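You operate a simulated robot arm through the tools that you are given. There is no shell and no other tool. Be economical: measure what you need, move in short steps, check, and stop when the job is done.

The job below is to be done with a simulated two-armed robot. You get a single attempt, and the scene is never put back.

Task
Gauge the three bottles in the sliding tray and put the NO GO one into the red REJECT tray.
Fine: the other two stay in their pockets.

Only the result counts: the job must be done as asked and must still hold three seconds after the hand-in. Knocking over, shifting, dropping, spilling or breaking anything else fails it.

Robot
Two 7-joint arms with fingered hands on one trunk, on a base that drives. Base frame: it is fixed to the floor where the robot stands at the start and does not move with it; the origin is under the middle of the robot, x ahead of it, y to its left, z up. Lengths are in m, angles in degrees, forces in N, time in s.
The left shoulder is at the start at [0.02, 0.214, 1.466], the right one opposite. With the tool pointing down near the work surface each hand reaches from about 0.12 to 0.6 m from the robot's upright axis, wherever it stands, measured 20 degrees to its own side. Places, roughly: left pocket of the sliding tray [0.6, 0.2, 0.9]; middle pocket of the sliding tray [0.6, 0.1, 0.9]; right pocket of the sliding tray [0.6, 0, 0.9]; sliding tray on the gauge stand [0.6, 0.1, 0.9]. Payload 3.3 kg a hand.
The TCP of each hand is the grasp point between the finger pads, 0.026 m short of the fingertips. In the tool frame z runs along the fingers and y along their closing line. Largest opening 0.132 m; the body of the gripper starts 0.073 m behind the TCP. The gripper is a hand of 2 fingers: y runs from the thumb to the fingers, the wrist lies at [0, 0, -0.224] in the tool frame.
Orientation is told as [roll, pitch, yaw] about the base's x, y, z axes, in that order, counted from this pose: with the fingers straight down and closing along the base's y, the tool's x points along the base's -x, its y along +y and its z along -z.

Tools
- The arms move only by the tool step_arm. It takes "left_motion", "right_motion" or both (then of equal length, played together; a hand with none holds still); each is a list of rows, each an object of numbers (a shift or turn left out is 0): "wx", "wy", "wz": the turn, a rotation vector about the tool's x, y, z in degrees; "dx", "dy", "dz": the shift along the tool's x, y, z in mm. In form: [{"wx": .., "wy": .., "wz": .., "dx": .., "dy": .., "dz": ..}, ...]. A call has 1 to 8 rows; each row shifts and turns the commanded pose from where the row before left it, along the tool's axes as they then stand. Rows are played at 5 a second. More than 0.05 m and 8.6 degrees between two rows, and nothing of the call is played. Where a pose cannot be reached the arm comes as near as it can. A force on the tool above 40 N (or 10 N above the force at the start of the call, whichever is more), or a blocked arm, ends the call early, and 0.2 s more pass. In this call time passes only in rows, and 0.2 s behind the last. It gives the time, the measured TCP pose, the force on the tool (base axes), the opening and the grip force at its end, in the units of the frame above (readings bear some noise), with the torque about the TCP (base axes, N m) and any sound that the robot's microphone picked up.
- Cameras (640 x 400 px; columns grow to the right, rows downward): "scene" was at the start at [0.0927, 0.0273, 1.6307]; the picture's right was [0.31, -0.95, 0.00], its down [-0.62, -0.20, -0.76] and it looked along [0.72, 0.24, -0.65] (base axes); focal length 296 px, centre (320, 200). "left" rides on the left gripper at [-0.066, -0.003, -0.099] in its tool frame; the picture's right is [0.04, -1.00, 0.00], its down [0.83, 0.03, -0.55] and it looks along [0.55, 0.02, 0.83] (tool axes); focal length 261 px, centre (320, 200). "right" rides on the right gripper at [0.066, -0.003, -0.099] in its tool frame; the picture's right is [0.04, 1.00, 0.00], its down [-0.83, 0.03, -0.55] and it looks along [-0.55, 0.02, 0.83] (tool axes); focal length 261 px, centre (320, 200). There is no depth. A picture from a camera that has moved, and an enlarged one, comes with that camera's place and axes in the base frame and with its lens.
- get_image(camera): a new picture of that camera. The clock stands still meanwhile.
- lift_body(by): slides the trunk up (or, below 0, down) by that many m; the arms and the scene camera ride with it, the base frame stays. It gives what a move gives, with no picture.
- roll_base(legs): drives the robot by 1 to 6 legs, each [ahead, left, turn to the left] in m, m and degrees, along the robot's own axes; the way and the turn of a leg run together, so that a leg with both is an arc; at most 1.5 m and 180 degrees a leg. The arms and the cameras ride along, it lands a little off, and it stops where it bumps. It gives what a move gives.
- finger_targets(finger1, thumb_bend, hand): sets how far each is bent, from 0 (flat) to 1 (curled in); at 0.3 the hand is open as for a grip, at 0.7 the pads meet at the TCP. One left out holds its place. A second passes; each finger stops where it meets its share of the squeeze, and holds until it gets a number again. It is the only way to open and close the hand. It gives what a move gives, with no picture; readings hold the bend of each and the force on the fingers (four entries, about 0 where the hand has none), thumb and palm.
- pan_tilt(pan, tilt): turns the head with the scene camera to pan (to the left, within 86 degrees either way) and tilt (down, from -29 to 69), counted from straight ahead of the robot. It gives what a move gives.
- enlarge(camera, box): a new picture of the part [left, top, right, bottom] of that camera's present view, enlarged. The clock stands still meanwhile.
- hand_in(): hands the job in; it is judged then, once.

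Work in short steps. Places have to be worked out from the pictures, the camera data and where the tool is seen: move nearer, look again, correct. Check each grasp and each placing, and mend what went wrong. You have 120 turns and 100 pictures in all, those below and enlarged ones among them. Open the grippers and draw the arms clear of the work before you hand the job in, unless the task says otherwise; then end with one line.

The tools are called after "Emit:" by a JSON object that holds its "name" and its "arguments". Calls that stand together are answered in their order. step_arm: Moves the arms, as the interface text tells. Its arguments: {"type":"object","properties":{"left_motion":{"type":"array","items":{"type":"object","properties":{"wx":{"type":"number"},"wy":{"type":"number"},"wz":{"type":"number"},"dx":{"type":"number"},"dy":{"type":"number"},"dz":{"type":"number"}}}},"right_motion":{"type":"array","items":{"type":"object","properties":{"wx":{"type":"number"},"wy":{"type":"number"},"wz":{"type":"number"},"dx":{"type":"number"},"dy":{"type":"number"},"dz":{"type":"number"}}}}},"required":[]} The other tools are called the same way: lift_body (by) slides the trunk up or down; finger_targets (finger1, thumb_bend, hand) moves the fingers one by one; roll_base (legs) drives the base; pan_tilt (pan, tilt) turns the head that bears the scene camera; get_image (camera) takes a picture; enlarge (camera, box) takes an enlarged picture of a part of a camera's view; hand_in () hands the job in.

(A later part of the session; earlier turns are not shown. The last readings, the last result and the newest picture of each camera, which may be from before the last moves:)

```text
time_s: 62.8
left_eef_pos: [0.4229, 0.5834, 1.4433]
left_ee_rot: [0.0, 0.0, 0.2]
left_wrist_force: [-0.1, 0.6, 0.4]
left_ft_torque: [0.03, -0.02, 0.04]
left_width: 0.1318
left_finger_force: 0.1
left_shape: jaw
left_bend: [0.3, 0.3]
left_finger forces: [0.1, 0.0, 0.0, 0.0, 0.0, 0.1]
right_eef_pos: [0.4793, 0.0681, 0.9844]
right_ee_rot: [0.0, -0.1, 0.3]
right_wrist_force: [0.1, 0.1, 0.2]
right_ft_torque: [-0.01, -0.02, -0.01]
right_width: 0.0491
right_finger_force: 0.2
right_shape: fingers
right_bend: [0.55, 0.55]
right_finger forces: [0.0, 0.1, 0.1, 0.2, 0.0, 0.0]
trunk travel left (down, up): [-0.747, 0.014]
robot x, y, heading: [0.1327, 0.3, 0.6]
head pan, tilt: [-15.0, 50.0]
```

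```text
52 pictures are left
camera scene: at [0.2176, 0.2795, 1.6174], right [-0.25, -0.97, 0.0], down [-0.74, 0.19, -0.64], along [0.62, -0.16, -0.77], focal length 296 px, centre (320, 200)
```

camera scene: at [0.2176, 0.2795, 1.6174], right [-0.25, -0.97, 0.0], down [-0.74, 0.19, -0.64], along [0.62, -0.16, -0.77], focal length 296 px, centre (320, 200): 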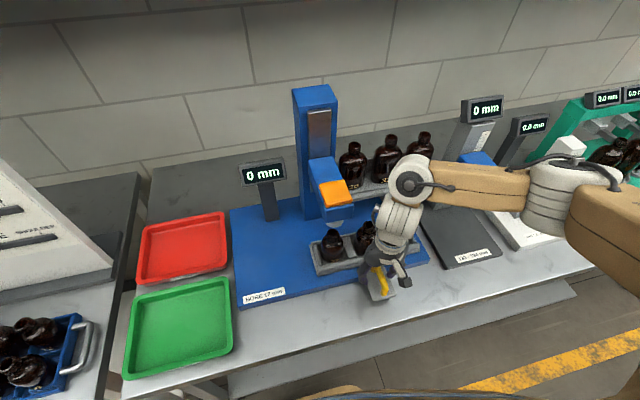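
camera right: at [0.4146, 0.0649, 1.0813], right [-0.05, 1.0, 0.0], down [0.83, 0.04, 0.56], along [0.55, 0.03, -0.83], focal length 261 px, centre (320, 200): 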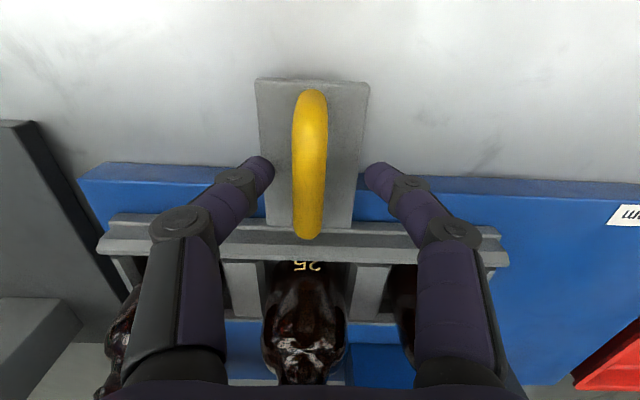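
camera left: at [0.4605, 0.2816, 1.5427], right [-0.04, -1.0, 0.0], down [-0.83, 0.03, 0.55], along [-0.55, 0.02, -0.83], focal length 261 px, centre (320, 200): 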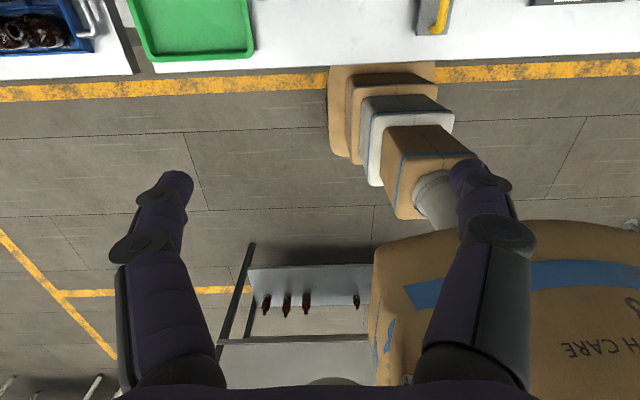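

Tray is back at its start, all bottles standing. I rise, back off a bit, then shift the base right for a comfortable reach to bottle 20.

Emit:
{"name": "step_arm", "arguments": {"right_motion": [{"dz": -20}, {"dx": 5, "dz": -45}, {"dx": 5, "dz": -48}, {"dz": -48}, {"dz": -48}, {"dz": -48}]}}

Emit:
{"name": "roll_base", "arguments": {"legs": [[0, -0.1, 0]]}}

Emit:
{"name": "finger_targets", "arguments": {"hand": "right", "finger1": 0.45, "thumb_bend": 0.45}}

Emit:
{"name": "get_image", "arguments": {"camera": "right"}}

Emit:
{"name": "get_image", "arguments": {"camera": "scene"}}

```text
time_s: 64.2
left_eef_pos: [0.4229, 0.5833, 1.4425]
left_ee_rot: [0.0, 0.0, 0.3]
left_wrist_force: [0.4, 0.8, -0.7]
left_ft_torque: [0.01, 0.0, -0.03]
left_width: 0.1319
left_finger_force: 0.1
left_shape: jaw
left_bend: [0.3, 0.3]
left_finger forces: [0.1, 0.1, 0.1, 0.0, 0.1, 0.0]
right_eef_pos: [0.4677, 0.0669, 1.2433]
right_ee_rot: [0.0, -0.1, 0.2]
right_wrist_force: [-0.3, -0.2, 0.1]
right_ft_torque: [0.03, 0.0, 0.01]
right_width: 0.0489
right_finger_force: 0.0
right_shape: fingers
right_bend: [0.55, 0.55]
right_finger forces: [0.0, 0.1, 0.0, 0.1, 0.0, 0.0]
trunk travel left (down, up): [-0.747, 0.014]
robot x, y, heading: [0.1276, 0.2969, 0.1]
head pan, tilt: [-15.0, 50.0]
```

```text
time_s: 65.3
left_eef_pos: [0.4239, 0.4803, 1.4429]
left_ee_rot: [0.0, 0.0, 0.4]
left_wrist_force: [0.1, 0.1, -0.4]
left_ft_torque: [0.0, -0.01, 0.02]
left_width: 0.1318
left_finger_force: 0.0
left_shape: jaw
left_bend: [0.3, 0.3]
left_finger forces: [0.0, 0.0, 0.0, 0.0, 0.0, 0.0]
right_eef_pos: [0.4707, -0.0339, 1.2418]
right_ee_rot: [0.1, -0.1, 0.3]
right_wrist_force: [0.1, -0.7, -0.2]
right_ft_torque: [0.04, -0.03, 0.02]
right_width: 0.0489
right_finger_force: 0.1
right_shape: fingers
right_bend: [0.55, 0.55]
right_finger forces: [0.0, 0.0, 0.1, 0.0, 0.0, 0.0]
trunk travel left (down, up): [-0.747, 0.014]
robot x, y, heading: [0.1314, 0.1974, 0.1]
head pan, tilt: [-15.0, 50.0]
```

```text
time_s: 66.3
left_eef_pos: [0.4239, 0.4836, 1.442]
left_ee_rot: [0.0, 0.0, 0.3]
left_wrist_force: [-0.3, 0.0, 0.6]
left_ft_torque: [0.0, -0.01, 0.01]
left_width: 0.1319
left_finger_force: 0.0
left_shape: jaw
left_bend: [0.3, 0.3]
left_finger forces: [0.1, 0.0, 0.1, 0.0, 0.1, 0.1]
right_eef_pos: [0.4705, -0.0343, 1.242]
right_ee_rot: [0.0, 0.0, 0.3]
right_wrist_force: [-0.6, 0.1, 0.0]
right_ft_torque: [0.02, 0.02, -0.04]
right_width: 0.083
right_finger_force: 0.0
right_shape: fingers
right_bend: [0.45, 0.45]
right_finger forces: [0.0, 0.0, 0.0, 0.0, 0.0, 0.0]
trunk travel left (down, up): [-0.747, 0.014]
robot x, y, heading: [0.1319, 0.1984, 0.4]
head pan, tilt: [-15.0, 50.0]
```

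```text
51 pictures are left
camera right: at [0.4048, -0.0365, 1.3389], right [-0.05, 1.0, 0.0], down [0.83, 0.04, 0.56], along [0.55, 0.03, -0.83], focal length 261 px, centre (320, 200)
```

right: 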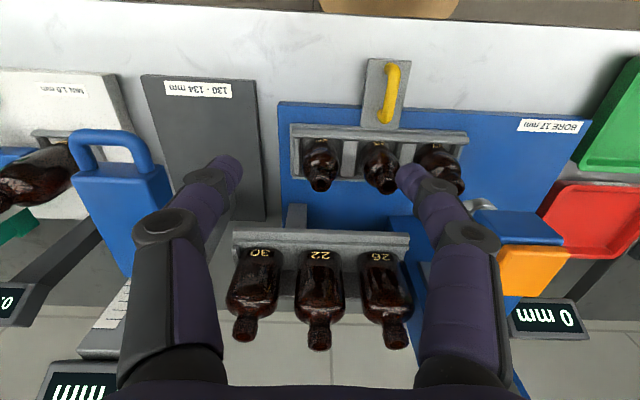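

```text
50 pictures are left
camera scene: at [0.2181, 0.1793, 1.6174], right [-0.25, -0.97, 0.0], down [-0.74, 0.19, -0.64], along [0.62, -0.16, -0.77], focal length 296 px, centre (320, 200)
```

scene: 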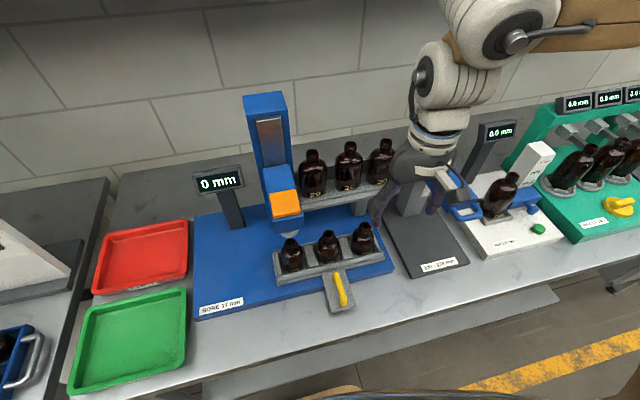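

Bottle 20's neck ≈[0.578, -0.023, 1.038]. I move above it with tips well clear and look.

Emit:
{"name": "step_arm", "arguments": {"right_motion": [{"dx": -36, "dy": 4}, {"dx": -36, "dy": 4}, {"dx": -36, "dy": 3}, {"dz": 40}, {"dz": 40}]}}

Emit:
{"name": "get_image", "arguments": {"camera": "right"}}

Emit:
{"name": "enlarge", "arguments": {"camera": "scene", "box": [280, 170, 420, 290]}}

```text
time_s: 67.5
left_eef_pos: [0.4235, 0.4829, 1.4433]
left_ee_rot: [0.0, -0.1, 0.4]
left_wrist_force: [-0.4, -0.9, 0.4]
left_ft_torque: [0.04, -0.01, -0.03]
left_width: 0.1319
left_finger_force: 0.0
left_shape: jaw
left_bend: [0.3, 0.3]
left_finger forces: [0.1, 0.0, 0.0, 0.0, 0.0, 0.0]
right_eef_pos: [0.5794, -0.0227, 1.1625]
right_ee_rot: [0.0, -0.1, 0.3]
right_wrist_force: [-1.5, 0.4, 0.4]
right_ft_torque: [0.01, -0.01, -0.03]
right_width: 0.0831
right_finger_force: 0.1
right_shape: fingers
right_bend: [0.45, 0.45]
right_finger forces: [0.1, 0.0, 0.0, 0.1, 0.0, 0.0]
trunk travel left (down, up): [-0.747, 0.014]
robot x, y, heading: [0.1314, 0.1967, 0.1]
head pan, tilt: [-15.0, 50.0]
```

```text
49 pictures are left
camera right: at [0.5136, -0.0256, 1.2585], right [-0.05, 1.0, 0.0], down [0.83, 0.04, 0.55], along [0.55, 0.03, -0.83], focal length 261 px, centre (320, 200)
```

right: 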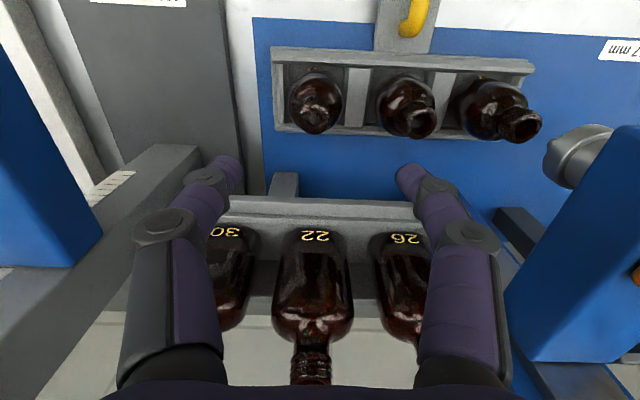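

```text
3.33 times, centred on (350, 230) of scene
camera zoom: at [0.2186, 0.1788, 1.6173], right [-0.25, -0.97, 0.0], down [-0.74, 0.19, -0.64], along [0.62, -0.16, -0.77], focal length 985 px, centre (220, 100)
```

zoom: 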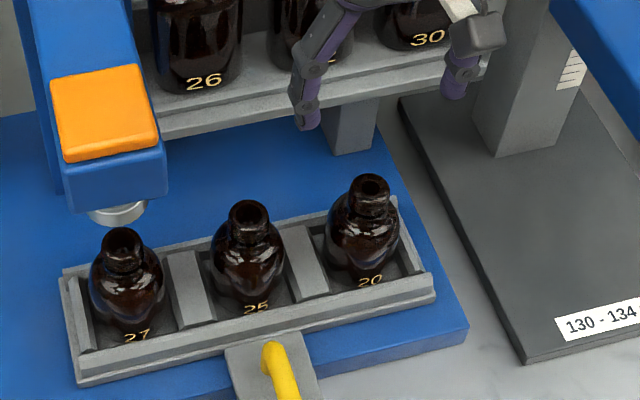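

The hand is centred to ~3 mm. I narrow the opening and lower to the neck, then look before closing.

Emit:
{"name": "finger_targets", "arguments": {"hand": "right", "finger1": 0.5, "thumb_bend": 0.5}}

Emit:
{"name": "step_arm", "arguments": {"right_motion": [{"dy": -3, "dz": 25}, {"dz": 30}, {"dz": 25}]}}

Emit:
{"name": "get_image", "arguments": {"camera": "right"}}

Emit:
{"name": "enlarge", "arguments": {"camera": "scene", "box": [300, 160, 440, 280]}}

```text
time_s: 68.5
left_eef_pos: [0.4237, 0.482, 1.4423]
left_ee_rot: [-0.1, 0.0, 0.3]
left_wrist_force: [0.2, -0.9, -0.2]
left_ft_torque: [0.04, 0.05, 0.01]
left_width: 0.1321
left_finger_force: 0.0
left_shape: jaw
left_bend: [0.3, 0.3]
left_finger forces: [0.0, 0.0, 0.1, 0.1, 0.0, 0.0]
right_eef_pos: [0.5789, -0.0219, 1.1634]
right_ee_rot: [0.1, -0.2, 0.4]
right_wrist_force: [-0.5, -0.4, -0.2]
right_ft_torque: [-0.01, -0.02, 0.02]
right_width: 0.0672
right_finger_force: 0.0
right_shape: fingers
right_bend: [0.5, 0.5]
right_finger forces: [0.0, 0.1, 0.0, 0.0, 0.0, 0.0]
trunk travel left (down, up): [-0.747, 0.014]
robot x, y, heading: [0.1305, 0.1978, 0.4]
head pan, tilt: [-15.0, 50.0]
```

```text
time_s: 69.3
left_eef_pos: [0.424, 0.483, 1.4425]
left_ee_rot: [0.0, 0.0, 0.3]
left_wrist_force: [-0.2, -0.1, -0.1]
left_ft_torque: [0.0, 0.02, -0.02]
left_width: 0.1318
left_finger_force: 0.0
left_shape: jaw
left_bend: [0.3, 0.3]
left_finger forces: [0.1, 0.1, 0.0, 0.1, 0.0, 0.0]
right_eef_pos: [0.5783, -0.026, 1.082]
right_ee_rot: [-0.1, -0.3, 0.3]
right_wrist_force: [-0.1, -1.0, 0.4]
right_ft_torque: [0.01, 0.03, 0.0]
right_width: 0.0674
right_finger_force: 0.1
right_shape: fingers
right_bend: [0.5, 0.5]
right_finger forces: [0.0, 0.1, 0.0, 0.1, 0.1, 0.0]
trunk travel left (down, up): [-0.747, 0.014]
robot x, y, heading: [0.1317, 0.1992, 0.3]
head pan, tilt: [-15.0, 50.0]
```

```text
47 pictures are left
camera right: at [0.5139, -0.0281, 1.1791], right [-0.05, 1.0, 0.0], down [0.83, 0.04, 0.56], along [0.55, 0.03, -0.83], focal length 261 px, centre (320, 200)
```

right: 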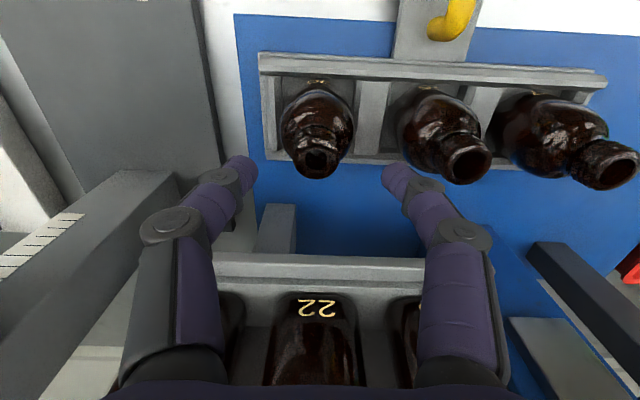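

```text
3.33 times, centred on (370, 220) of scene
camera zoom: at [0.2184, 0.179, 1.6174], right [-0.25, -0.97, 0.0], down [-0.74, 0.19, -0.64], along [0.62, -0.16, -0.77], focal length 985 px, centre (153, 133)
```

zoom: 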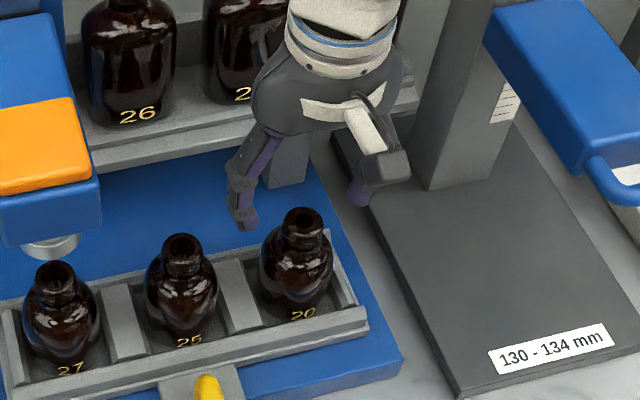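

Neck is straight below, mouth ≈1.04. I lower 45 mm so the tips reach the neck base, and close gently.

Emit:
{"name": "step_arm", "arguments": {"right_motion": [{"dx": 2, "dz": 15}, {"dz": 15}, {"dz": 14}]}}

Emit:
{"name": "get_image", "arguments": {"camera": "right"}}

Emit:
{"name": "enlarge", "arguments": {"camera": "scene", "box": [300, 160, 440, 280]}}

```text
time_s: 70.2
left_eef_pos: [0.4238, 0.4828, 1.4427]
left_ee_rot: [0.0, 0.0, 0.3]
left_wrist_force: [0.2, -0.5, 0.1]
left_ft_torque: [0.0, -0.02, 0.02]
left_width: 0.132
left_finger_force: 0.0
left_shape: jaw
left_bend: [0.3, 0.3]
left_finger forces: [0.0, 0.0, 0.1, 0.0, 0.0, 0.1]
right_eef_pos: [0.576, -0.0244, 1.0387]
right_ee_rot: [0.0, -0.2, 0.1]
right_wrist_force: [0.3, 0.2, -0.5]
right_ft_torque: [0.0, 0.01, -0.01]
right_width: 0.0671
right_finger_force: 0.1
right_shape: fingers
right_bend: [0.5, 0.5]
right_finger forces: [0.0, 0.0, 0.0, 0.1, 0.1, 0.0]
trunk travel left (down, up): [-0.747, 0.014]
robot x, y, heading: [0.1324, 0.1967, 0.5]
head pan, tilt: [-15.0, 50.0]
```

```text
45 pictures are left
camera right: at [0.5116, -0.0276, 1.1352], right [-0.05, 1.0, 0.0], down [0.83, 0.04, 0.56], along [0.56, 0.03, -0.83], focal length 261 px, centre (320, 200)
```

right: 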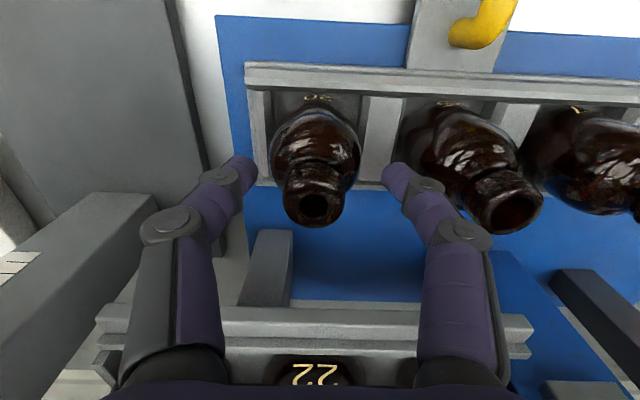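

```text
3.33 times, centred on (370, 220) of scene
camera zoom: at [0.2182, 0.179, 1.6174], right [-0.25, -0.97, 0.0], down [-0.74, 0.19, -0.64], along [0.62, -0.16, -0.77], focal length 985 px, centre (153, 133)
```

zoom: 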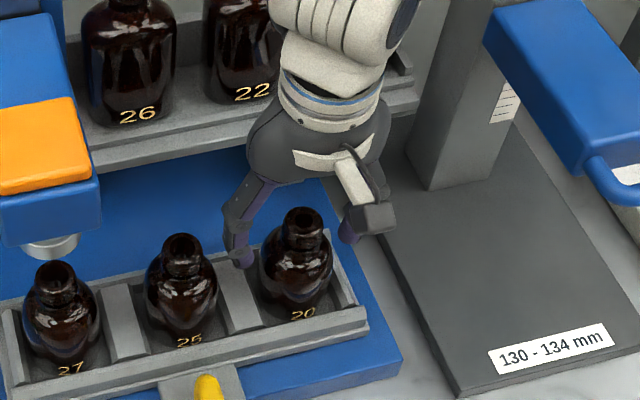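

Mouth is level with the TCP at ≈[0.579, -0.027]. Small correction and close on the neck.

Emit:
{"name": "step_arm", "arguments": {"right_motion": [{"dx": -3, "dy": -2, "dz": 2}]}}

Emit:
{"name": "finger_targets", "arguments": {"hand": "right", "finger1": 0.7, "thumb_bend": 0.7}}

Emit:
{"name": "get_image", "arguments": {"camera": "right"}}

Emit:
{"name": "enlarge", "arguments": {"camera": "scene", "box": [300, 160, 440, 280]}}

```text
time_s: 70.5
left_eef_pos: [0.4234, 0.4824, 1.442]
left_ee_rot: [0.0, 0.0, 0.3]
left_wrist_force: [-0.2, 0.7, 0.5]
left_ft_torque: [0.02, 0.02, 0.02]
left_width: 0.132
left_finger_force: 0.0
left_shape: jaw
left_bend: [0.3, 0.3]
left_finger forces: [0.1, 0.0, 0.0, 0.0, 0.1, 0.0]
right_eef_pos: [0.5798, -0.0267, 1.0364]
right_ee_rot: [-0.1, -0.2, 0.2]
right_wrist_force: [-0.2, 0.2, 0.3]
right_ft_torque: [0.03, -0.03, 0.0]
right_width: 0.0668
right_finger_force: 0.1
right_shape: fingers
right_bend: [0.5, 0.5]
right_finger forces: [0.0, 0.0, 0.0, 0.0, 0.0, 0.0]
trunk travel left (down, up): [-0.747, 0.014]
robot x, y, heading: [0.1315, 0.2015, 0.2]
head pan, tilt: [-15.0, 50.0]
```

```text
time_s: 71.5
left_eef_pos: [0.4244, 0.4822, 1.4418]
left_ee_rot: [-0.1, 0.0, 0.3]
left_wrist_force: [0.1, -0.4, 0.2]
left_ft_torque: [-0.02, 0.02, -0.04]
left_width: 0.1319
left_finger_force: 0.1
left_shape: jaw
left_bend: [0.3, 0.3]
left_finger forces: [0.1, 0.1, 0.0, 0.0, 0.0, 0.0]
right_eef_pos: [0.5795, -0.0272, 1.0355]
right_ee_rot: [0.0, -0.2, 0.3]
right_wrist_force: [1.5, -0.5, 2.0]
right_ft_torque: [-0.02, -0.03, 0.0]
right_width: 0.032
right_finger_force: 7.7
right_shape: fingers
right_bend: [0.6, 0.65]
right_finger forces: [7.6, 0.1, 0.0, 0.0, 7.4, 0.0]
trunk travel left (down, up): [-0.747, 0.014]
robot x, y, heading: [0.1274, 0.195, 0.3]
head pan, tilt: [-15.0, 50.0]
```

```text
43 pictures are left
camera right: at [0.5146, -0.0296, 1.1334], right [-0.05, 1.0, 0.0], down [0.83, 0.04, 0.56], along [0.55, 0.03, -0.83], focal length 261 px, centre (320, 200)
```

right: 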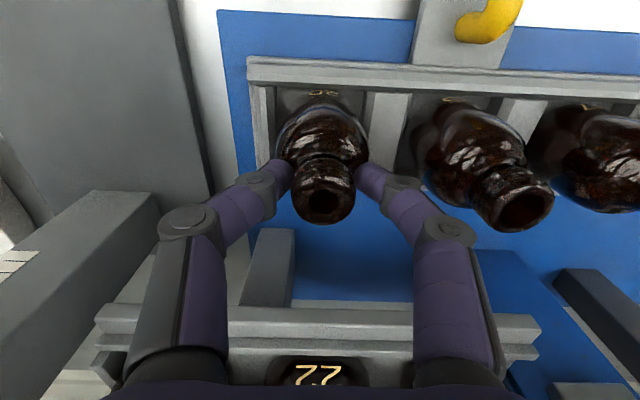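

```text
3.33 times, centred on (370, 220) of scene
camera zoom: at [0.218, 0.179, 1.6174], right [-0.25, -0.97, 0.0], down [-0.74, 0.19, -0.64], along [0.62, -0.16, -0.77], focal length 985 px, centre (153, 133)
```

zoom: 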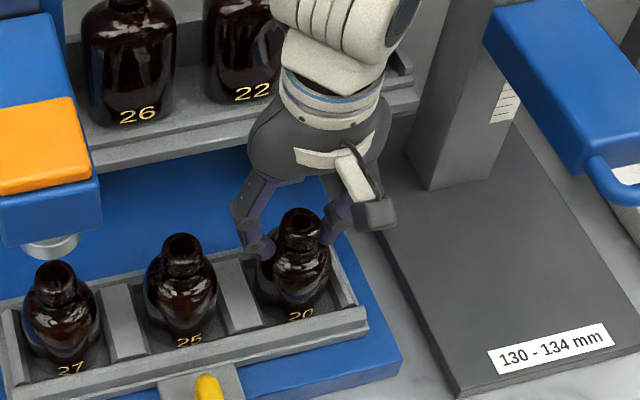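

Both fingers hold the neck (7.6 N, width 32 mm). I lift in small rows and check.

Emit:
{"name": "step_arm", "arguments": {"right_motion": [{"dz": -5}, {"dz": -10}, {"dz": -15}, {"dz": -20}, {"dz": -20}]}}

Emit:
{"name": "get_image", "arguments": {"camera": "right"}}

Emit:
{"name": "enlarge", "arguments": {"camera": "scene", "box": [300, 160, 440, 280]}}

```text
time_s: 72.8
left_eef_pos: [0.4228, 0.482, 1.4424]
left_ee_rot: [0.0, 0.0, 0.2]
left_wrist_force: [0.6, -0.4, 1.1]
left_ft_torque: [-0.01, 0.01, 0.01]
left_width: 0.1317
left_finger_force: 0.0
left_shape: jaw
left_bend: [0.3, 0.3]
left_finger forces: [0.0, 0.1, 0.1, 0.0, 0.0, 0.0]
right_eef_pos: [0.5807, -0.0278, 1.1063]
right_ee_rot: [0.0, -0.1, 0.0]
right_wrist_force: [0.0, 0.9, -0.9]
right_ft_torque: [0.01, -0.03, -0.03]
right_width: 0.0252
right_finger_force: 6.0
right_shape: fingers
right_bend: [0.61, 0.67]
right_finger forces: [6.3, 0.0, 0.0, 0.0, 5.4, 0.0]
trunk travel left (down, up): [-0.747, 0.014]
robot x, y, heading: [0.1343, 0.201, 0.0]
head pan, tilt: [-15.0, 50.0]
```

```text
41 pictures are left
camera right: at [0.5143, -0.0299, 1.203], right [-0.04, 1.0, 0.0], down [0.83, 0.04, 0.56], along [0.55, 0.03, -0.83], focal length 261 px, centre (320, 200)
```

right: 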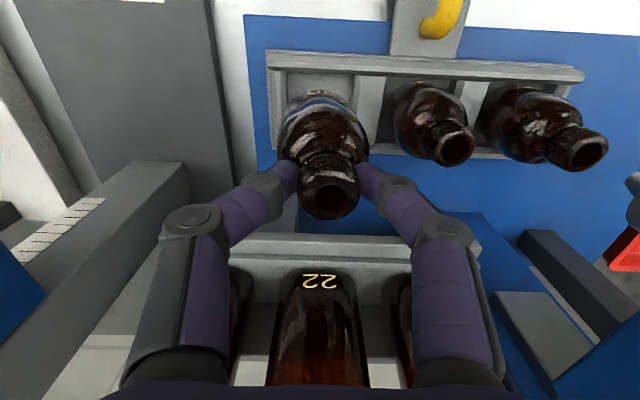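

```text
3.33 times, centred on (370, 220) of scene
camera zoom: at [0.2179, 0.1792, 1.6174], right [-0.25, -0.97, 0.0], down [-0.74, 0.19, -0.64], along [0.62, -0.16, -0.77], focal length 985 px, centre (153, 133)
```

zoom: 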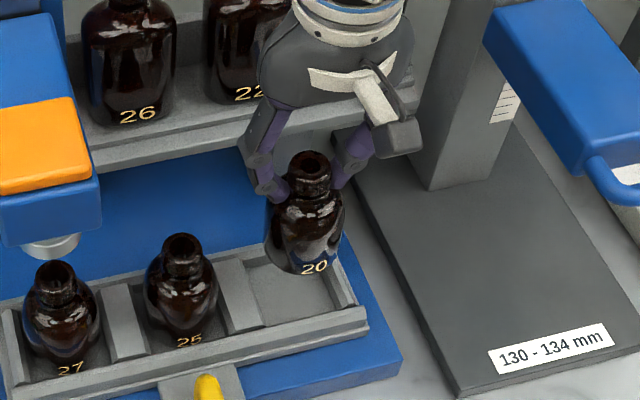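

The bottle hangs securely, others undisturbed. I lift 60 mm more and draw back from the stand, and look left along the drive path.

Emit:
{"name": "step_arm", "arguments": {"right_motion": [{"dz": -30}, {"dz": -30}, {"dx": 30, "dz": -10}, {"dx": 35}, {"dx": 35}, {"dx": 30}, {"dx": 20}]}}

Emit:
{"name": "pan_tilt", "arguments": {"pan": 35, "tilt": 40}}

Emit:
{"name": "get_image", "arguments": {"camera": "scene"}}

Emit:
{"name": "get_image", "arguments": {"camera": "right"}}

```text
time_s: 74.3
left_eef_pos: [0.4238, 0.4828, 1.4422]
left_ee_rot: [0.1, 0.0, 0.4]
left_wrist_force: [-0.3, -0.3, -0.9]
left_ft_torque: [0.0, 0.03, 0.01]
left_width: 0.1318
left_finger_force: 0.0
left_shape: jaw
left_bend: [0.3, 0.3]
left_finger forces: [0.0, 0.0, 0.0, 0.1, 0.0, 0.0]
right_eef_pos: [0.4285, -0.0272, 1.1751]
right_ee_rot: [0.0, -0.2, 0.2]
right_wrist_force: [0.3, 0.0, -1.0]
right_ft_torque: [0.02, 0.01, 0.01]
right_width: 0.0251
right_finger_force: 6.1
right_shape: fingers
right_bend: [0.61, 0.67]
right_finger forces: [6.5, 0.0, 0.0, 0.0, 5.6, 0.0]
trunk travel left (down, up): [-0.747, 0.014]
robot x, y, heading: [0.1322, 0.1998, 0.4]
head pan, tilt: [-15.0, 50.0]
```

```text
time_s: 75.5
left_eef_pos: [0.4242, 0.4829, 1.4422]
left_ee_rot: [0.0, 0.0, 0.3]
left_wrist_force: [-0.1, -0.5, 0.5]
left_ft_torque: [0.03, -0.02, 0.0]
left_width: 0.1318
left_finger_force: 0.2
left_shape: jaw
left_bend: [0.3, 0.3]
left_finger forces: [0.0, 0.0, 0.1, 0.0, 0.0, 0.0]
right_eef_pos: [0.4288, -0.0291, 1.1755]
right_ee_rot: [0.0, -0.1, 0.2]
right_wrist_force: [0.0, -0.6, -0.6]
right_ft_torque: [-0.01, 0.0, 0.03]
right_width: 0.025
right_finger_force: 6.3
right_shape: fingers
right_bend: [0.61, 0.67]
right_finger forces: [6.2, 0.0, 0.0, 0.0, 5.6, 0.0]
trunk travel left (down, up): [-0.747, 0.014]
robot x, y, heading: [0.1324, 0.1993, 0.4]
head pan, tilt: [35.0, 40.0]
```

```text
39 pictures are left
camera scene: at [0.2132, 0.2476, 1.6315], right [0.58, -0.82, 0.0], down [-0.53, -0.37, -0.77], along [0.63, 0.44, -0.64], focal length 296 px, centre (320, 200)
```

scene: 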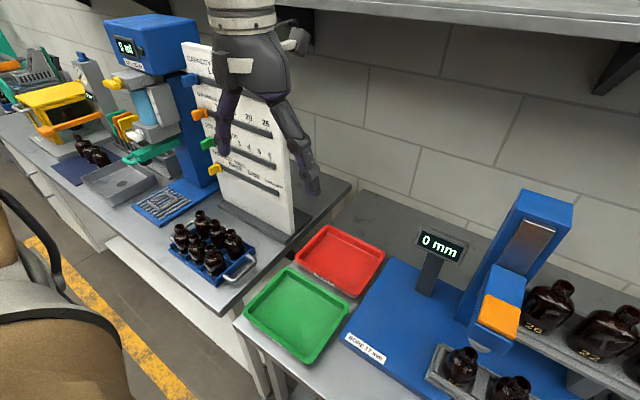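

```text
38 pictures are left
camera right: at [0.3641, -0.0315, 1.2724], right [-0.05, 1.0, 0.0], down [0.83, 0.04, 0.56], along [0.55, 0.03, -0.83], focal length 261 px, centre (320, 200)
```

right: 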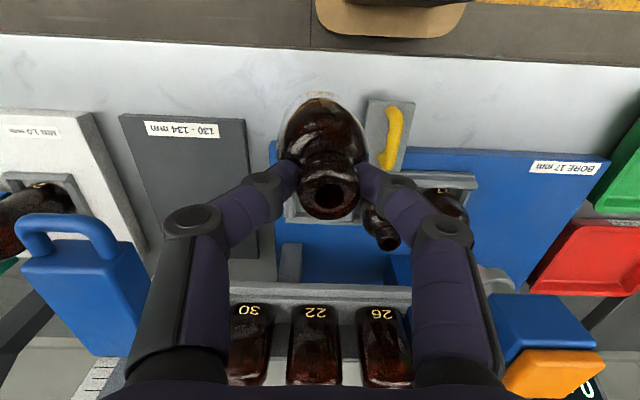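

Path is clear: placard and machine are well ahead/left of the left hand. I tuck both hands back a little, raise the bottle, and drive left 0.4 m.

Emit:
{"name": "step_arm", "arguments": {"right_motion": [{"dx": 15, "dz": -15}, {"dx": 15, "dz": -20}, {"dz": -20}, {"dz": -20}], "left_motion": [{"dx": 15}, {"dx": 15}, {"dx": 15}, {"dx": 15}]}}

Emit:
{"name": "roll_base", "arguments": {"legs": [[0, 0.2, 0], [0, 0.2, 0]]}}

Emit:
{"name": "pan_tilt", "arguments": {"pan": 0, "tilt": 50}}

Emit:
{"name": "get_image", "arguments": {"camera": "scene"}}

Emit:
{"name": "get_image", "arguments": {"camera": "right"}}

```text
time_s: 76.5
left_eef_pos: [0.3621, 0.4828, 1.442]
left_ee_rot: [0.0, -0.1, 0.3]
left_wrist_force: [-0.5, 0.5, -0.9]
left_ft_torque: [-0.02, -0.03, 0.02]
left_width: 0.132
left_finger_force: 0.2
left_shape: jaw
left_bend: [0.3, 0.3]
left_finger forces: [0.1, 0.0, 0.1, 0.0, 0.1, 0.0]
right_eef_pos: [0.3987, -0.0285, 1.2525]
right_ee_rot: [0.0, -0.1, 0.3]
right_wrist_force: [-0.1, -0.1, -1.1]
right_ft_torque: [0.0, -0.01, 0.01]
right_width: 0.0249
right_finger_force: 5.6
right_shape: fingers
right_bend: [0.61, 0.67]
right_finger forces: [6.4, 0.0, 0.1, 0.0, 5.6, 0.0]
trunk travel left (down, up): [-0.747, 0.014]
robot x, y, heading: [0.1318, 0.1987, 0.4]
head pan, tilt: [35.0, 40.0]
```

```text
time_s: 79.3
left_eef_pos: [0.3617, 0.8849, 1.4424]
left_ee_rot: [0.0, 0.0, 0.3]
left_wrist_force: [0.0, 0.8, -0.2]
left_ft_torque: [-0.03, 0.02, -0.02]
left_width: 0.1319
left_finger_force: 0.1
left_shape: jaw
left_bend: [0.3, 0.3]
left_finger forces: [0.1, 0.0, 0.2, 0.1, 0.1, 0.0]
right_eef_pos: [0.3962, 0.3723, 1.25]
right_ee_rot: [0.1, -0.2, 0.3]
right_wrist_force: [0.2, 0.8, -0.8]
right_ft_torque: [-0.02, 0.01, 0.0]
right_width: 0.0246
right_finger_force: 6.3
right_shape: fingers
right_bend: [0.61, 0.67]
right_finger forces: [6.4, 0.0, 0.1, 0.0, 5.8, 0.0]
trunk travel left (down, up): [-0.747, 0.014]
robot x, y, heading: [0.1307, 0.5987, 0.2]
head pan, tilt: [35.0, 40.0]
```

```text
time_s: 80.3
left_eef_pos: [0.3615, 0.8828, 1.4438]
left_ee_rot: [0.0, -0.1, 0.3]
left_wrist_force: [0.2, 0.8, -0.2]
left_ft_torque: [-0.01, 0.02, 0.0]
left_width: 0.1316
left_finger_force: 0.1
left_shape: jaw
left_bend: [0.3, 0.3]
left_finger forces: [0.0, 0.1, 0.0, 0.1, 0.0, 0.0]
right_eef_pos: [0.3971, 0.3719, 1.25]
right_ee_rot: [0.0, -0.1, 0.2]
right_wrist_force: [0.4, -0.7, -0.7]
right_ft_torque: [-0.01, 0.03, 0.02]
right_width: 0.0245
right_finger_force: 6.2
right_shape: fingers
right_bend: [0.61, 0.67]
right_finger forces: [6.3, 0.0, 0.0, 0.0, 5.9, 0.0]
trunk travel left (down, up): [-0.747, 0.014]
robot x, y, heading: [0.1275, 0.5998, 0.4]
head pan, tilt: [0.0, 50.0]
```

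```text
37 pictures are left
camera scene: at [0.2186, 0.5994, 1.6174], right [0.01, -1.0, 0.0], down [-0.77, 0.0, -0.64], along [0.64, 0.0, -0.77], focal length 296 px, centre (320, 200)
```

scene: 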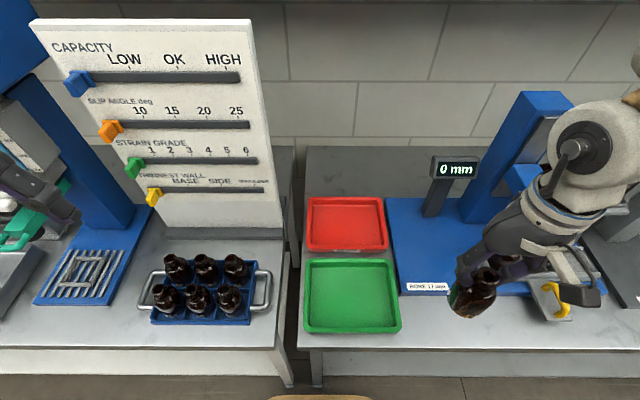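

```text
36 pictures are left
camera right: at [0.3318, 0.3687, 1.3475], right [-0.04, 1.0, 0.0], down [0.83, 0.04, 0.55], along [0.55, 0.03, -0.83], focal length 261 px, centre (320, 200)
```

right: 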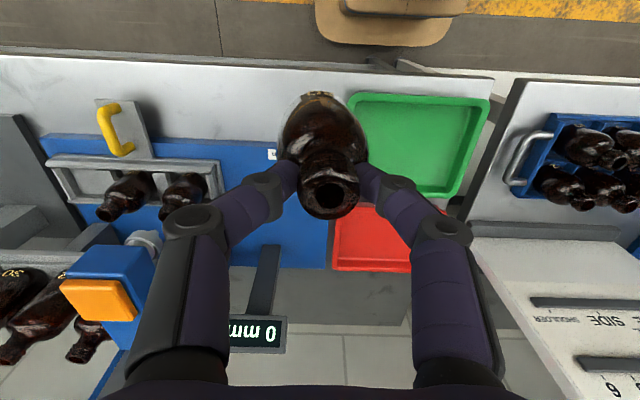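

Red tray interior ≈ x 0.65–0.82, y 0.42–0.62. I carry the bottle over to [0.69, 0.52] at z 1.25.

Emit:
{"name": "step_arm", "arguments": {"right_motion": [{"dx": -36, "dy": 19}, {"dx": -37, "dy": 19}, {"dx": -37, "dy": 19}, {"dx": -37, "dy": 19}, {"dx": -37, "dy": 18}, {"dx": -37, "dy": 18}, {"dx": -37, "dy": 18}, {"dx": -35, "dy": 18}]}}

Emit:
{"name": "get_image", "arguments": {"camera": "scene"}}

Emit:
{"name": "get_image", "arguments": {"camera": "right"}}

```text
time_s: 82.1
left_eef_pos: [0.3617, 0.881, 1.4427]
left_ee_rot: [0.0, 0.0, 0.2]
left_wrist_force: [0.2, -0.5, 0.7]
left_ft_torque: [-0.01, 0.02, 0.0]
left_width: 0.1321
left_finger_force: 0.0
left_shape: jaw
left_bend: [0.3, 0.3]
left_finger forces: [0.0, 0.1, 0.1, 0.1, 0.0, 0.0]
right_eef_pos: [0.6376, 0.5006, 1.2513]
right_ee_rot: [0.2, -0.2, 0.2]
right_wrist_force: [-0.6, -0.7, -0.9]
right_ft_torque: [-0.01, -0.01, 0.03]
right_width: 0.024
right_finger_force: 5.9
right_shape: fingers
right_bend: [0.62, 0.67]
right_finger forces: [6.4, 0.0, 0.0, 0.1, 6.5, 0.0]
right hand out of reach, approached as far as the arm can: row 7, 8
trunk travel left (down, up): [-0.747, 0.014]
robot x, y, heading: [0.1272, 0.5975, 0.4]
head pan, tilt: [0.0, 50.0]
```

```text
35 pictures are left
camera scene: at [0.2188, 0.5977, 1.6174], right [0.0, -1.0, 0.0], down [-0.77, 0.0, -0.64], along [0.64, 0.0, -0.77], focal length 296 px, centre (320, 200)
```

scene: 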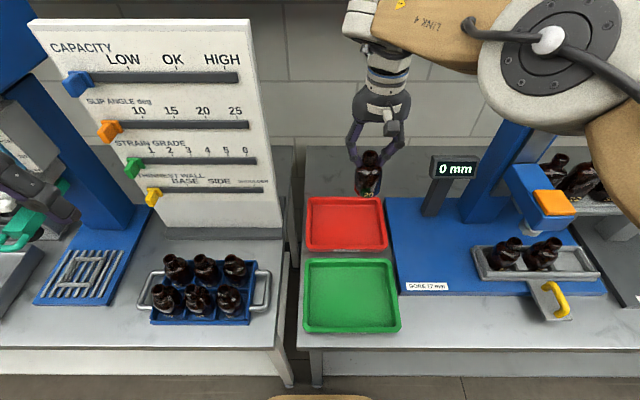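

```text
34 pictures are left
camera right: at [0.5726, 0.4981, 1.3475], right [-0.04, 1.0, 0.0], down [0.83, 0.04, 0.56], along [0.55, 0.03, -0.83], focal length 261 px, centre (320, 200)
```

right: 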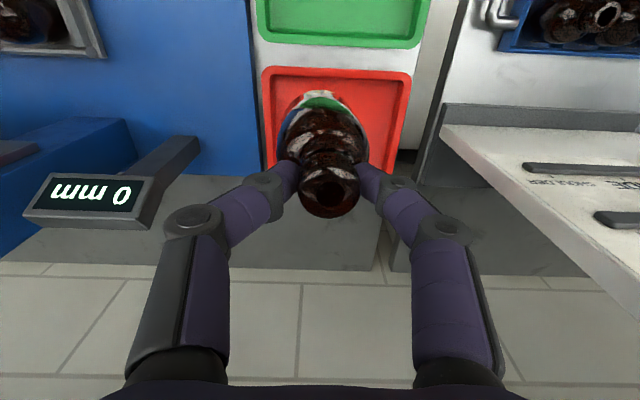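

Reach ended at x=0.638 at this height; lower heights reach farther. The bottle's base hangs ≈0.11 below the TCP, so I descend to z≈1.08 (still above the rim) and then try forward.

Emit:
{"name": "step_arm", "arguments": {"right_motion": [{"dz": 40}, {"dz": 40}, {"dz": 40}, {"dz": 40}, {"dx": -20, "dy": 10}, {"dx": -20, "dy": 10}]}}

Emit:
{"name": "get_image", "arguments": {"camera": "scene"}}

Emit:
{"name": "get_image", "arguments": {"camera": "right"}}

```text
time_s: 83.5
left_eef_pos: [0.3624, 0.8827, 1.4431]
left_ee_rot: [0.0, 0.0, 0.4]
left_wrist_force: [-0.3, 0.2, -0.9]
left_ft_torque: [0.02, -0.02, 0.01]
left_width: 0.1318
left_finger_force: 0.0
left_shape: jaw
left_bend: [0.3, 0.3]
left_finger forces: [0.0, 0.0, 0.1, 0.1, 0.1, 0.0]
right_eef_pos: [0.6297, 0.5069, 1.1038]
right_ee_rot: [0.1, -0.2, 0.1]
right_wrist_force: [-0.8, 0.6, -0.9]
right_ft_torque: [-0.01, -0.01, 0.01]
right_width: 0.0239
right_finger_force: 6.3
right_shape: fingers
right_bend: [0.62, 0.67]
right_finger forces: [6.3, 0.0, 0.0, 0.0, 6.3, 0.0]
right hand out of reach, approached as far as the arm can: row 4, 5, 6
trunk travel left (down, up): [-0.747, 0.014]
robot x, y, heading: [0.1295, 0.6024, 0.3]
head pan, tilt: [0.0, 50.0]
```

```text
33 pictures are left
camera scene: at [0.2187, 0.5993, 1.6174], right [0.0, -1.0, 0.0], down [-0.77, 0.0, -0.64], along [0.64, 0.0, -0.77], focal length 296 px, centre (320, 200)
```

scene: 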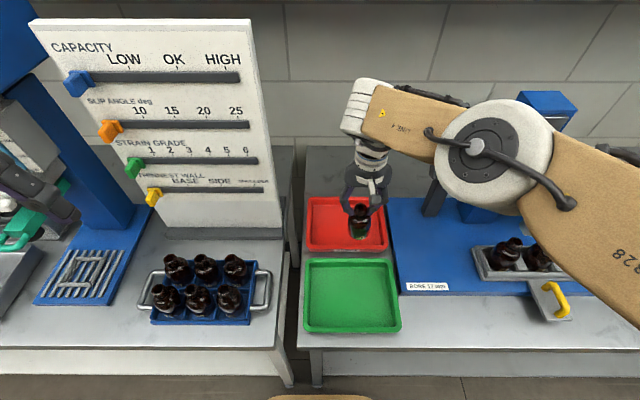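

```text
32 pictures are left
camera right: at [0.5648, 0.503, 1.2002], right [-0.05, 1.0, 0.0], down [0.83, 0.04, 0.56], along [0.55, 0.03, -0.83], focal length 261 px, centre (320, 200)
```

right: 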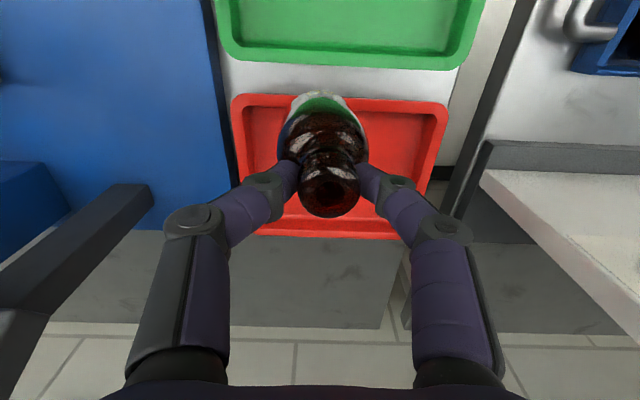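

At this lateral angle the arm is stretched. I raise slightly and shift the base 0.1 m left and 0.03 m ahead, so the target lies on the arm's favoured side.

Emit:
{"name": "step_arm", "arguments": {"right_motion": [{"dx": 10, "dz": -30}, {"dx": 10, "dz": -30}]}}

Emit:
{"name": "roll_base", "arguments": {"legs": [[0.03, 0.11, 0]]}}

Emit:
{"name": "step_arm", "arguments": {"right_motion": [{"dx": -10, "dy": -30}, {"dx": -15, "dy": -30}, {"dx": -15, "dy": -25}, {"dx": -15}, {"dx": -15}]}}

Emit:
{"name": "get_image", "arguments": {"camera": "right"}}

```text
time_s: 84.1
left_eef_pos: [0.3608, 0.8833, 1.4438]
left_ee_rot: [0.1, 0.0, 0.3]
left_wrist_force: [0.1, -0.3, 0.1]
left_ft_torque: [-0.06, 0.02, -0.02]
left_width: 0.1319
left_finger_force: 0.2
left_shape: jaw
left_bend: [0.3, 0.3]
left_finger forces: [0.1, 0.0, 0.0, 0.0, 0.1, 0.0]
right_eef_pos: [0.6088, 0.505, 1.1625]
right_ee_rot: [0.0, -0.2, 0.3]
right_wrist_force: [0.8, -0.5, -1.0]
right_ft_torque: [0.0, 0.03, 0.0]
right_width: 0.0238
right_finger_force: 5.8
right_shape: fingers
right_bend: [0.62, 0.67]
right_finger forces: [6.2, 0.0, 0.0, 0.1, 6.3, 0.1]
trunk travel left (down, up): [-0.747, 0.014]
robot x, y, heading: [0.1252, 0.598, 0.5]
head pan, tilt: [0.0, 50.0]
```

```text
time_s: 85.3
left_eef_pos: [0.3927, 0.992, 1.4426]
left_ee_rot: [-0.1, 0.0, 0.1]
left_wrist_force: [0.2, 0.4, -0.2]
left_ft_torque: [0.01, 0.0, 0.01]
left_width: 0.1318
left_finger_force: 0.1
left_shape: jaw
left_bend: [0.3, 0.3]
left_finger forces: [0.0, 0.0, 0.0, 0.0, 0.0, 0.1]
right_eef_pos: [0.6384, 0.6121, 1.1625]
right_ee_rot: [0.1, -0.1, 0.0]
right_wrist_force: [-0.3, 0.6, -1.5]
right_ft_torque: [0.01, -0.01, 0.01]
right_width: 0.0238
right_finger_force: 6.7
right_shape: fingers
right_bend: [0.62, 0.67]
right_finger forces: [6.1, 0.0, 0.1, 0.0, 6.2, 0.0]
trunk travel left (down, up): [-0.747, 0.014]
robot x, y, heading: [0.1584, 0.7072, -0.2]
head pan, tilt: [0.0, 50.0]
```

```text
time_s: 86.5
left_eef_pos: [0.3922, 0.9914, 1.4428]
left_ee_rot: [0.0, -0.1, 0.0]
left_wrist_force: [-0.1, 0.3, -0.1]
left_ft_torque: [-0.01, -0.01, 0.02]
left_width: 0.132
left_finger_force: 0.0
left_shape: jaw
left_bend: [0.3, 0.3]
left_finger forces: [0.0, 0.0, 0.0, 0.0, 0.0, 0.1]
right_eef_pos: [0.6904, 0.5262, 1.1626]
right_ee_rot: [0.1, -0.3, 0.1]
right_wrist_force: [-0.2, -0.3, -0.7]
right_ft_torque: [-0.03, 0.03, -0.03]
right_width: 0.0238
right_finger_force: 6.5
right_shape: fingers
right_bend: [0.62, 0.67]
right_finger forces: [6.1, 0.1, 0.0, 0.0, 6.1, 0.1]
right hand out of reach, approached as far as the arm can: row 5
trunk travel left (down, up): [-0.747, 0.014]
robot x, y, heading: [0.1608, 0.7054, -0.1]
head pan, tilt: [0.0, 50.0]
```

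```text
31 pictures are left
camera right: at [0.6265, 0.5243, 1.2596], right [-0.04, 1.0, 0.0], down [0.83, 0.03, 0.56], along [0.56, 0.02, -0.83], focal length 261 px, centre (320, 200)
```

right: 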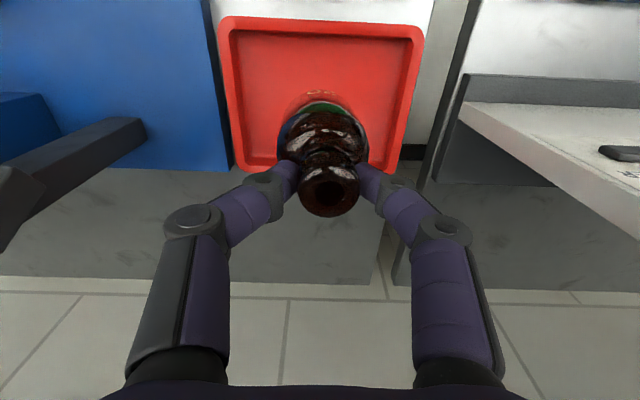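

Now at [0.690, 0.526], inside the tray area. Before lowering with the trunk I check surroundings of both arms.

Emit:
{"name": "get_image", "arguments": {"camera": "scene"}}

Emit:
{"name": "get_image", "arguments": {"camera": "left"}}

```text
30 pictures are left
camera scene: at [0.2477, 0.7083, 1.6174], right [0.0, -1.0, 0.0], down [-0.77, 0.0, -0.64], along [0.64, 0.0, -0.77], focal length 296 px, centre (320, 200)
```

scene: 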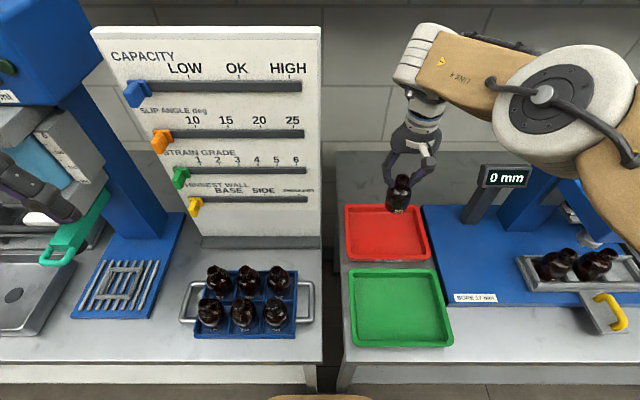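

```text
29 pictures are left
camera left: at [0.4576, 0.9893, 1.5429], right [-0.04, -1.0, 0.0], down [-0.83, 0.03, 0.55], along [-0.55, 0.02, -0.83], focal length 261 px, centre (320, 200)
```

left: 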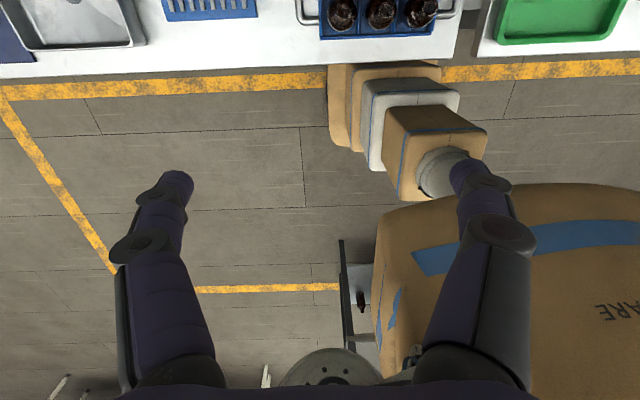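

Space below both arms is free. I lower the trunk by 0.12 m.

Emit:
{"name": "lift_body", "arguments": {"by": -0.12}}

Emit:
{"name": "get_image", "arguments": {"camera": "scene"}}

Emit:
{"name": "get_image", "arguments": {"camera": "right"}}

```text
time_s: 88.0
left_eef_pos: [0.3915, 0.9904, 1.3233]
left_ee_rot: [0.0, 0.0, 0.1]
left_wrist_force: [0.0, 0.6, -0.1]
left_ft_torque: [-0.01, 0.01, 0.0]
left_width: 0.1317
left_finger_force: 0.0
left_shape: jaw
left_bend: [0.3, 0.3]
left_finger forces: [0.1, 0.0, 0.1, 0.1, 0.0, 0.0]
right_eef_pos: [0.6916, 0.5274, 1.0434]
right_ee_rot: [0.0, -0.2, 0.0]
right_wrist_force: [-0.2, -0.1, -1.6]
right_ft_torque: [-0.01, 0.03, -0.02]
right_width: 0.0236
right_finger_force: 5.8
right_shape: fingers
right_bend: [0.62, 0.67]
right_finger forces: [6.1, 0.0, 0.0, 0.0, 6.2, 0.0]
trunk travel left (down, up): [-0.627, 0.134]
robot x, y, heading: [0.1611, 0.7086, 0.4]
head pan, tilt: [0.0, 50.0]
```

```text
28 pictures are left
camera scene: at [0.2487, 0.7081, 1.4974], right [0.0, -1.0, 0.0], down [-0.77, 0.0, -0.64], along [0.64, 0.0, -0.77], focal length 296 px, centre (320, 200)
```

scene: 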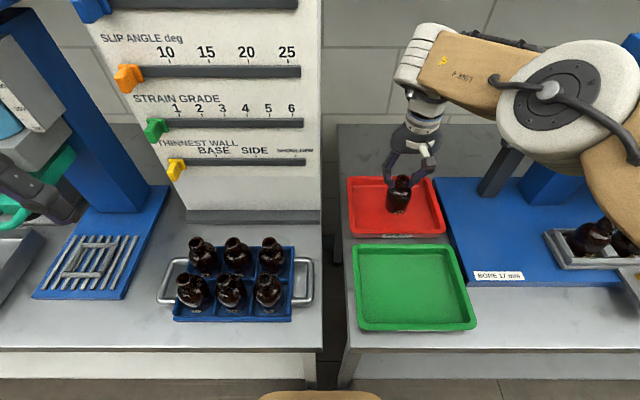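

```text
27 pictures are left
camera right: at [0.6266, 0.5244, 1.1398], right [-0.04, 1.0, 0.0], down [0.83, 0.03, 0.56], along [0.56, 0.02, -0.83], focal length 261 px, centre (320, 200)
```

right: 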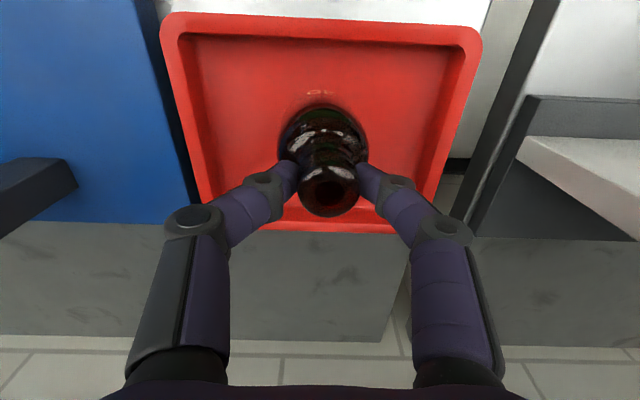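

The bottle is above the tray floor and well inside the rim. I check the gap in close-up.

Emit:
{"name": "enlarge", "arguments": {"camera": "scene", "box": [340, 130, 460, 250]}}

```text
3.33 times, centred on (400, 190) of scene
camera zoom: at [0.2487, 0.7081, 1.4974], right [0.0, -1.0, 0.0], down [-0.77, 0.0, -0.64], along [0.64, 0.0, -0.77], focal length 985 px, centre (53, 233)
```

zoom: 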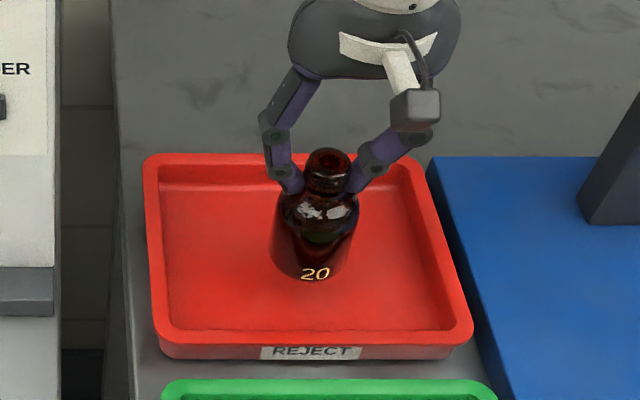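

Bottle base ≈0.944, tray floor ≈0.89: gap about 50 mm. I lower the trunk 35 mm, then creep with the arm until contact.

Emit:
{"name": "lift_body", "arguments": {"by": -0.035}}

Emit:
{"name": "step_arm", "arguments": {"right_motion": [{"dz": 3}, {"dz": 3}]}}

Emit:
{"name": "enlarge", "arguments": {"camera": "scene", "box": [340, 130, 460, 250]}}

```text
time_s: 88.8
left_eef_pos: [0.3926, 0.9921, 1.2877]
left_ee_rot: [0.0, 0.0, 0.1]
left_wrist_force: [-0.8, 0.1, 0.6]
left_ft_torque: [-0.01, -0.01, 0.02]
left_width: 0.1318
left_finger_force: 0.0
left_shape: jaw
left_bend: [0.3, 0.3]
left_finger forces: [0.0, 0.0, 0.1, 0.0, 0.1, 0.0]
right_eef_pos: [0.692, 0.5271, 1.0067]
right_ee_rot: [0.0, -0.2, 0.1]
right_wrist_force: [-0.1, 0.8, -1.0]
right_ft_torque: [-0.05, 0.06, -0.02]
right_width: 0.0235
right_finger_force: 6.6
right_shape: fingers
right_bend: [0.62, 0.67]
right_finger forces: [6.5, 0.0, 0.0, 0.0, 6.6, 0.1]
trunk travel left (down, up): [-0.592, 0.169]
robot x, y, heading: [0.1569, 0.707, -0.0]
head pan, tilt: [0.0, 50.0]
```

```text
time_s: 89.4
left_eef_pos: [0.391, 0.9919, 1.2882]
left_ee_rot: [-0.1, 0.0, 0.1]
left_wrist_force: [0.1, -0.8, 0.2]
left_ft_torque: [0.0, 0.03, -0.04]
left_width: 0.1319
left_finger_force: 0.1
left_shape: jaw
left_bend: [0.3, 0.3]
left_finger forces: [0.0, 0.0, 0.1, 0.0, 0.0, 0.0]
right_eef_pos: [0.6931, 0.5273, 1.0045]
right_ee_rot: [0.0, -0.6, 0.1]
right_wrist_force: [3.7, -2.0, 23.3]
right_ft_torque: [0.2, -0.08, -0.05]
right_width: 0.0256
right_finger_force: 16.1
right_shape: fingers
right_bend: [0.65, 0.67]
right_finger forces: [17.0, 0.0, 0.0, 0.0, 14.8, 0.0]
trunk travel left (down, up): [-0.592, 0.169]
robot x, y, heading: [0.1597, 0.7081, 0.2]
head pan, tilt: [0.0, 50.0]
```

```text
3.33 times, centred on (400, 190) of scene
camera zoom: at [0.2478, 0.7084, 1.4627], right [0.0, -1.0, 0.0], down [-0.77, 0.0, -0.64], along [0.64, 0.0, -0.77], focal length 985 px, centre (53, 233)
```

zoom: 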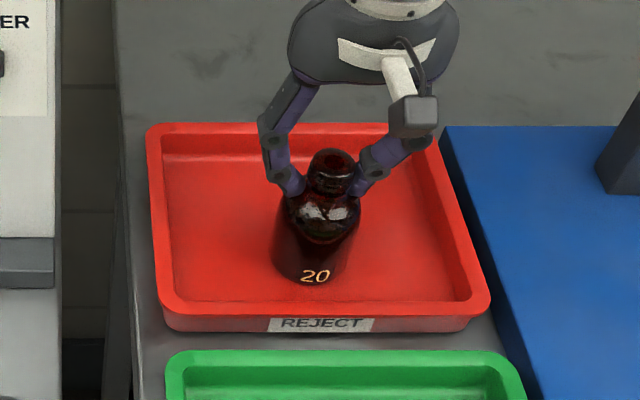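

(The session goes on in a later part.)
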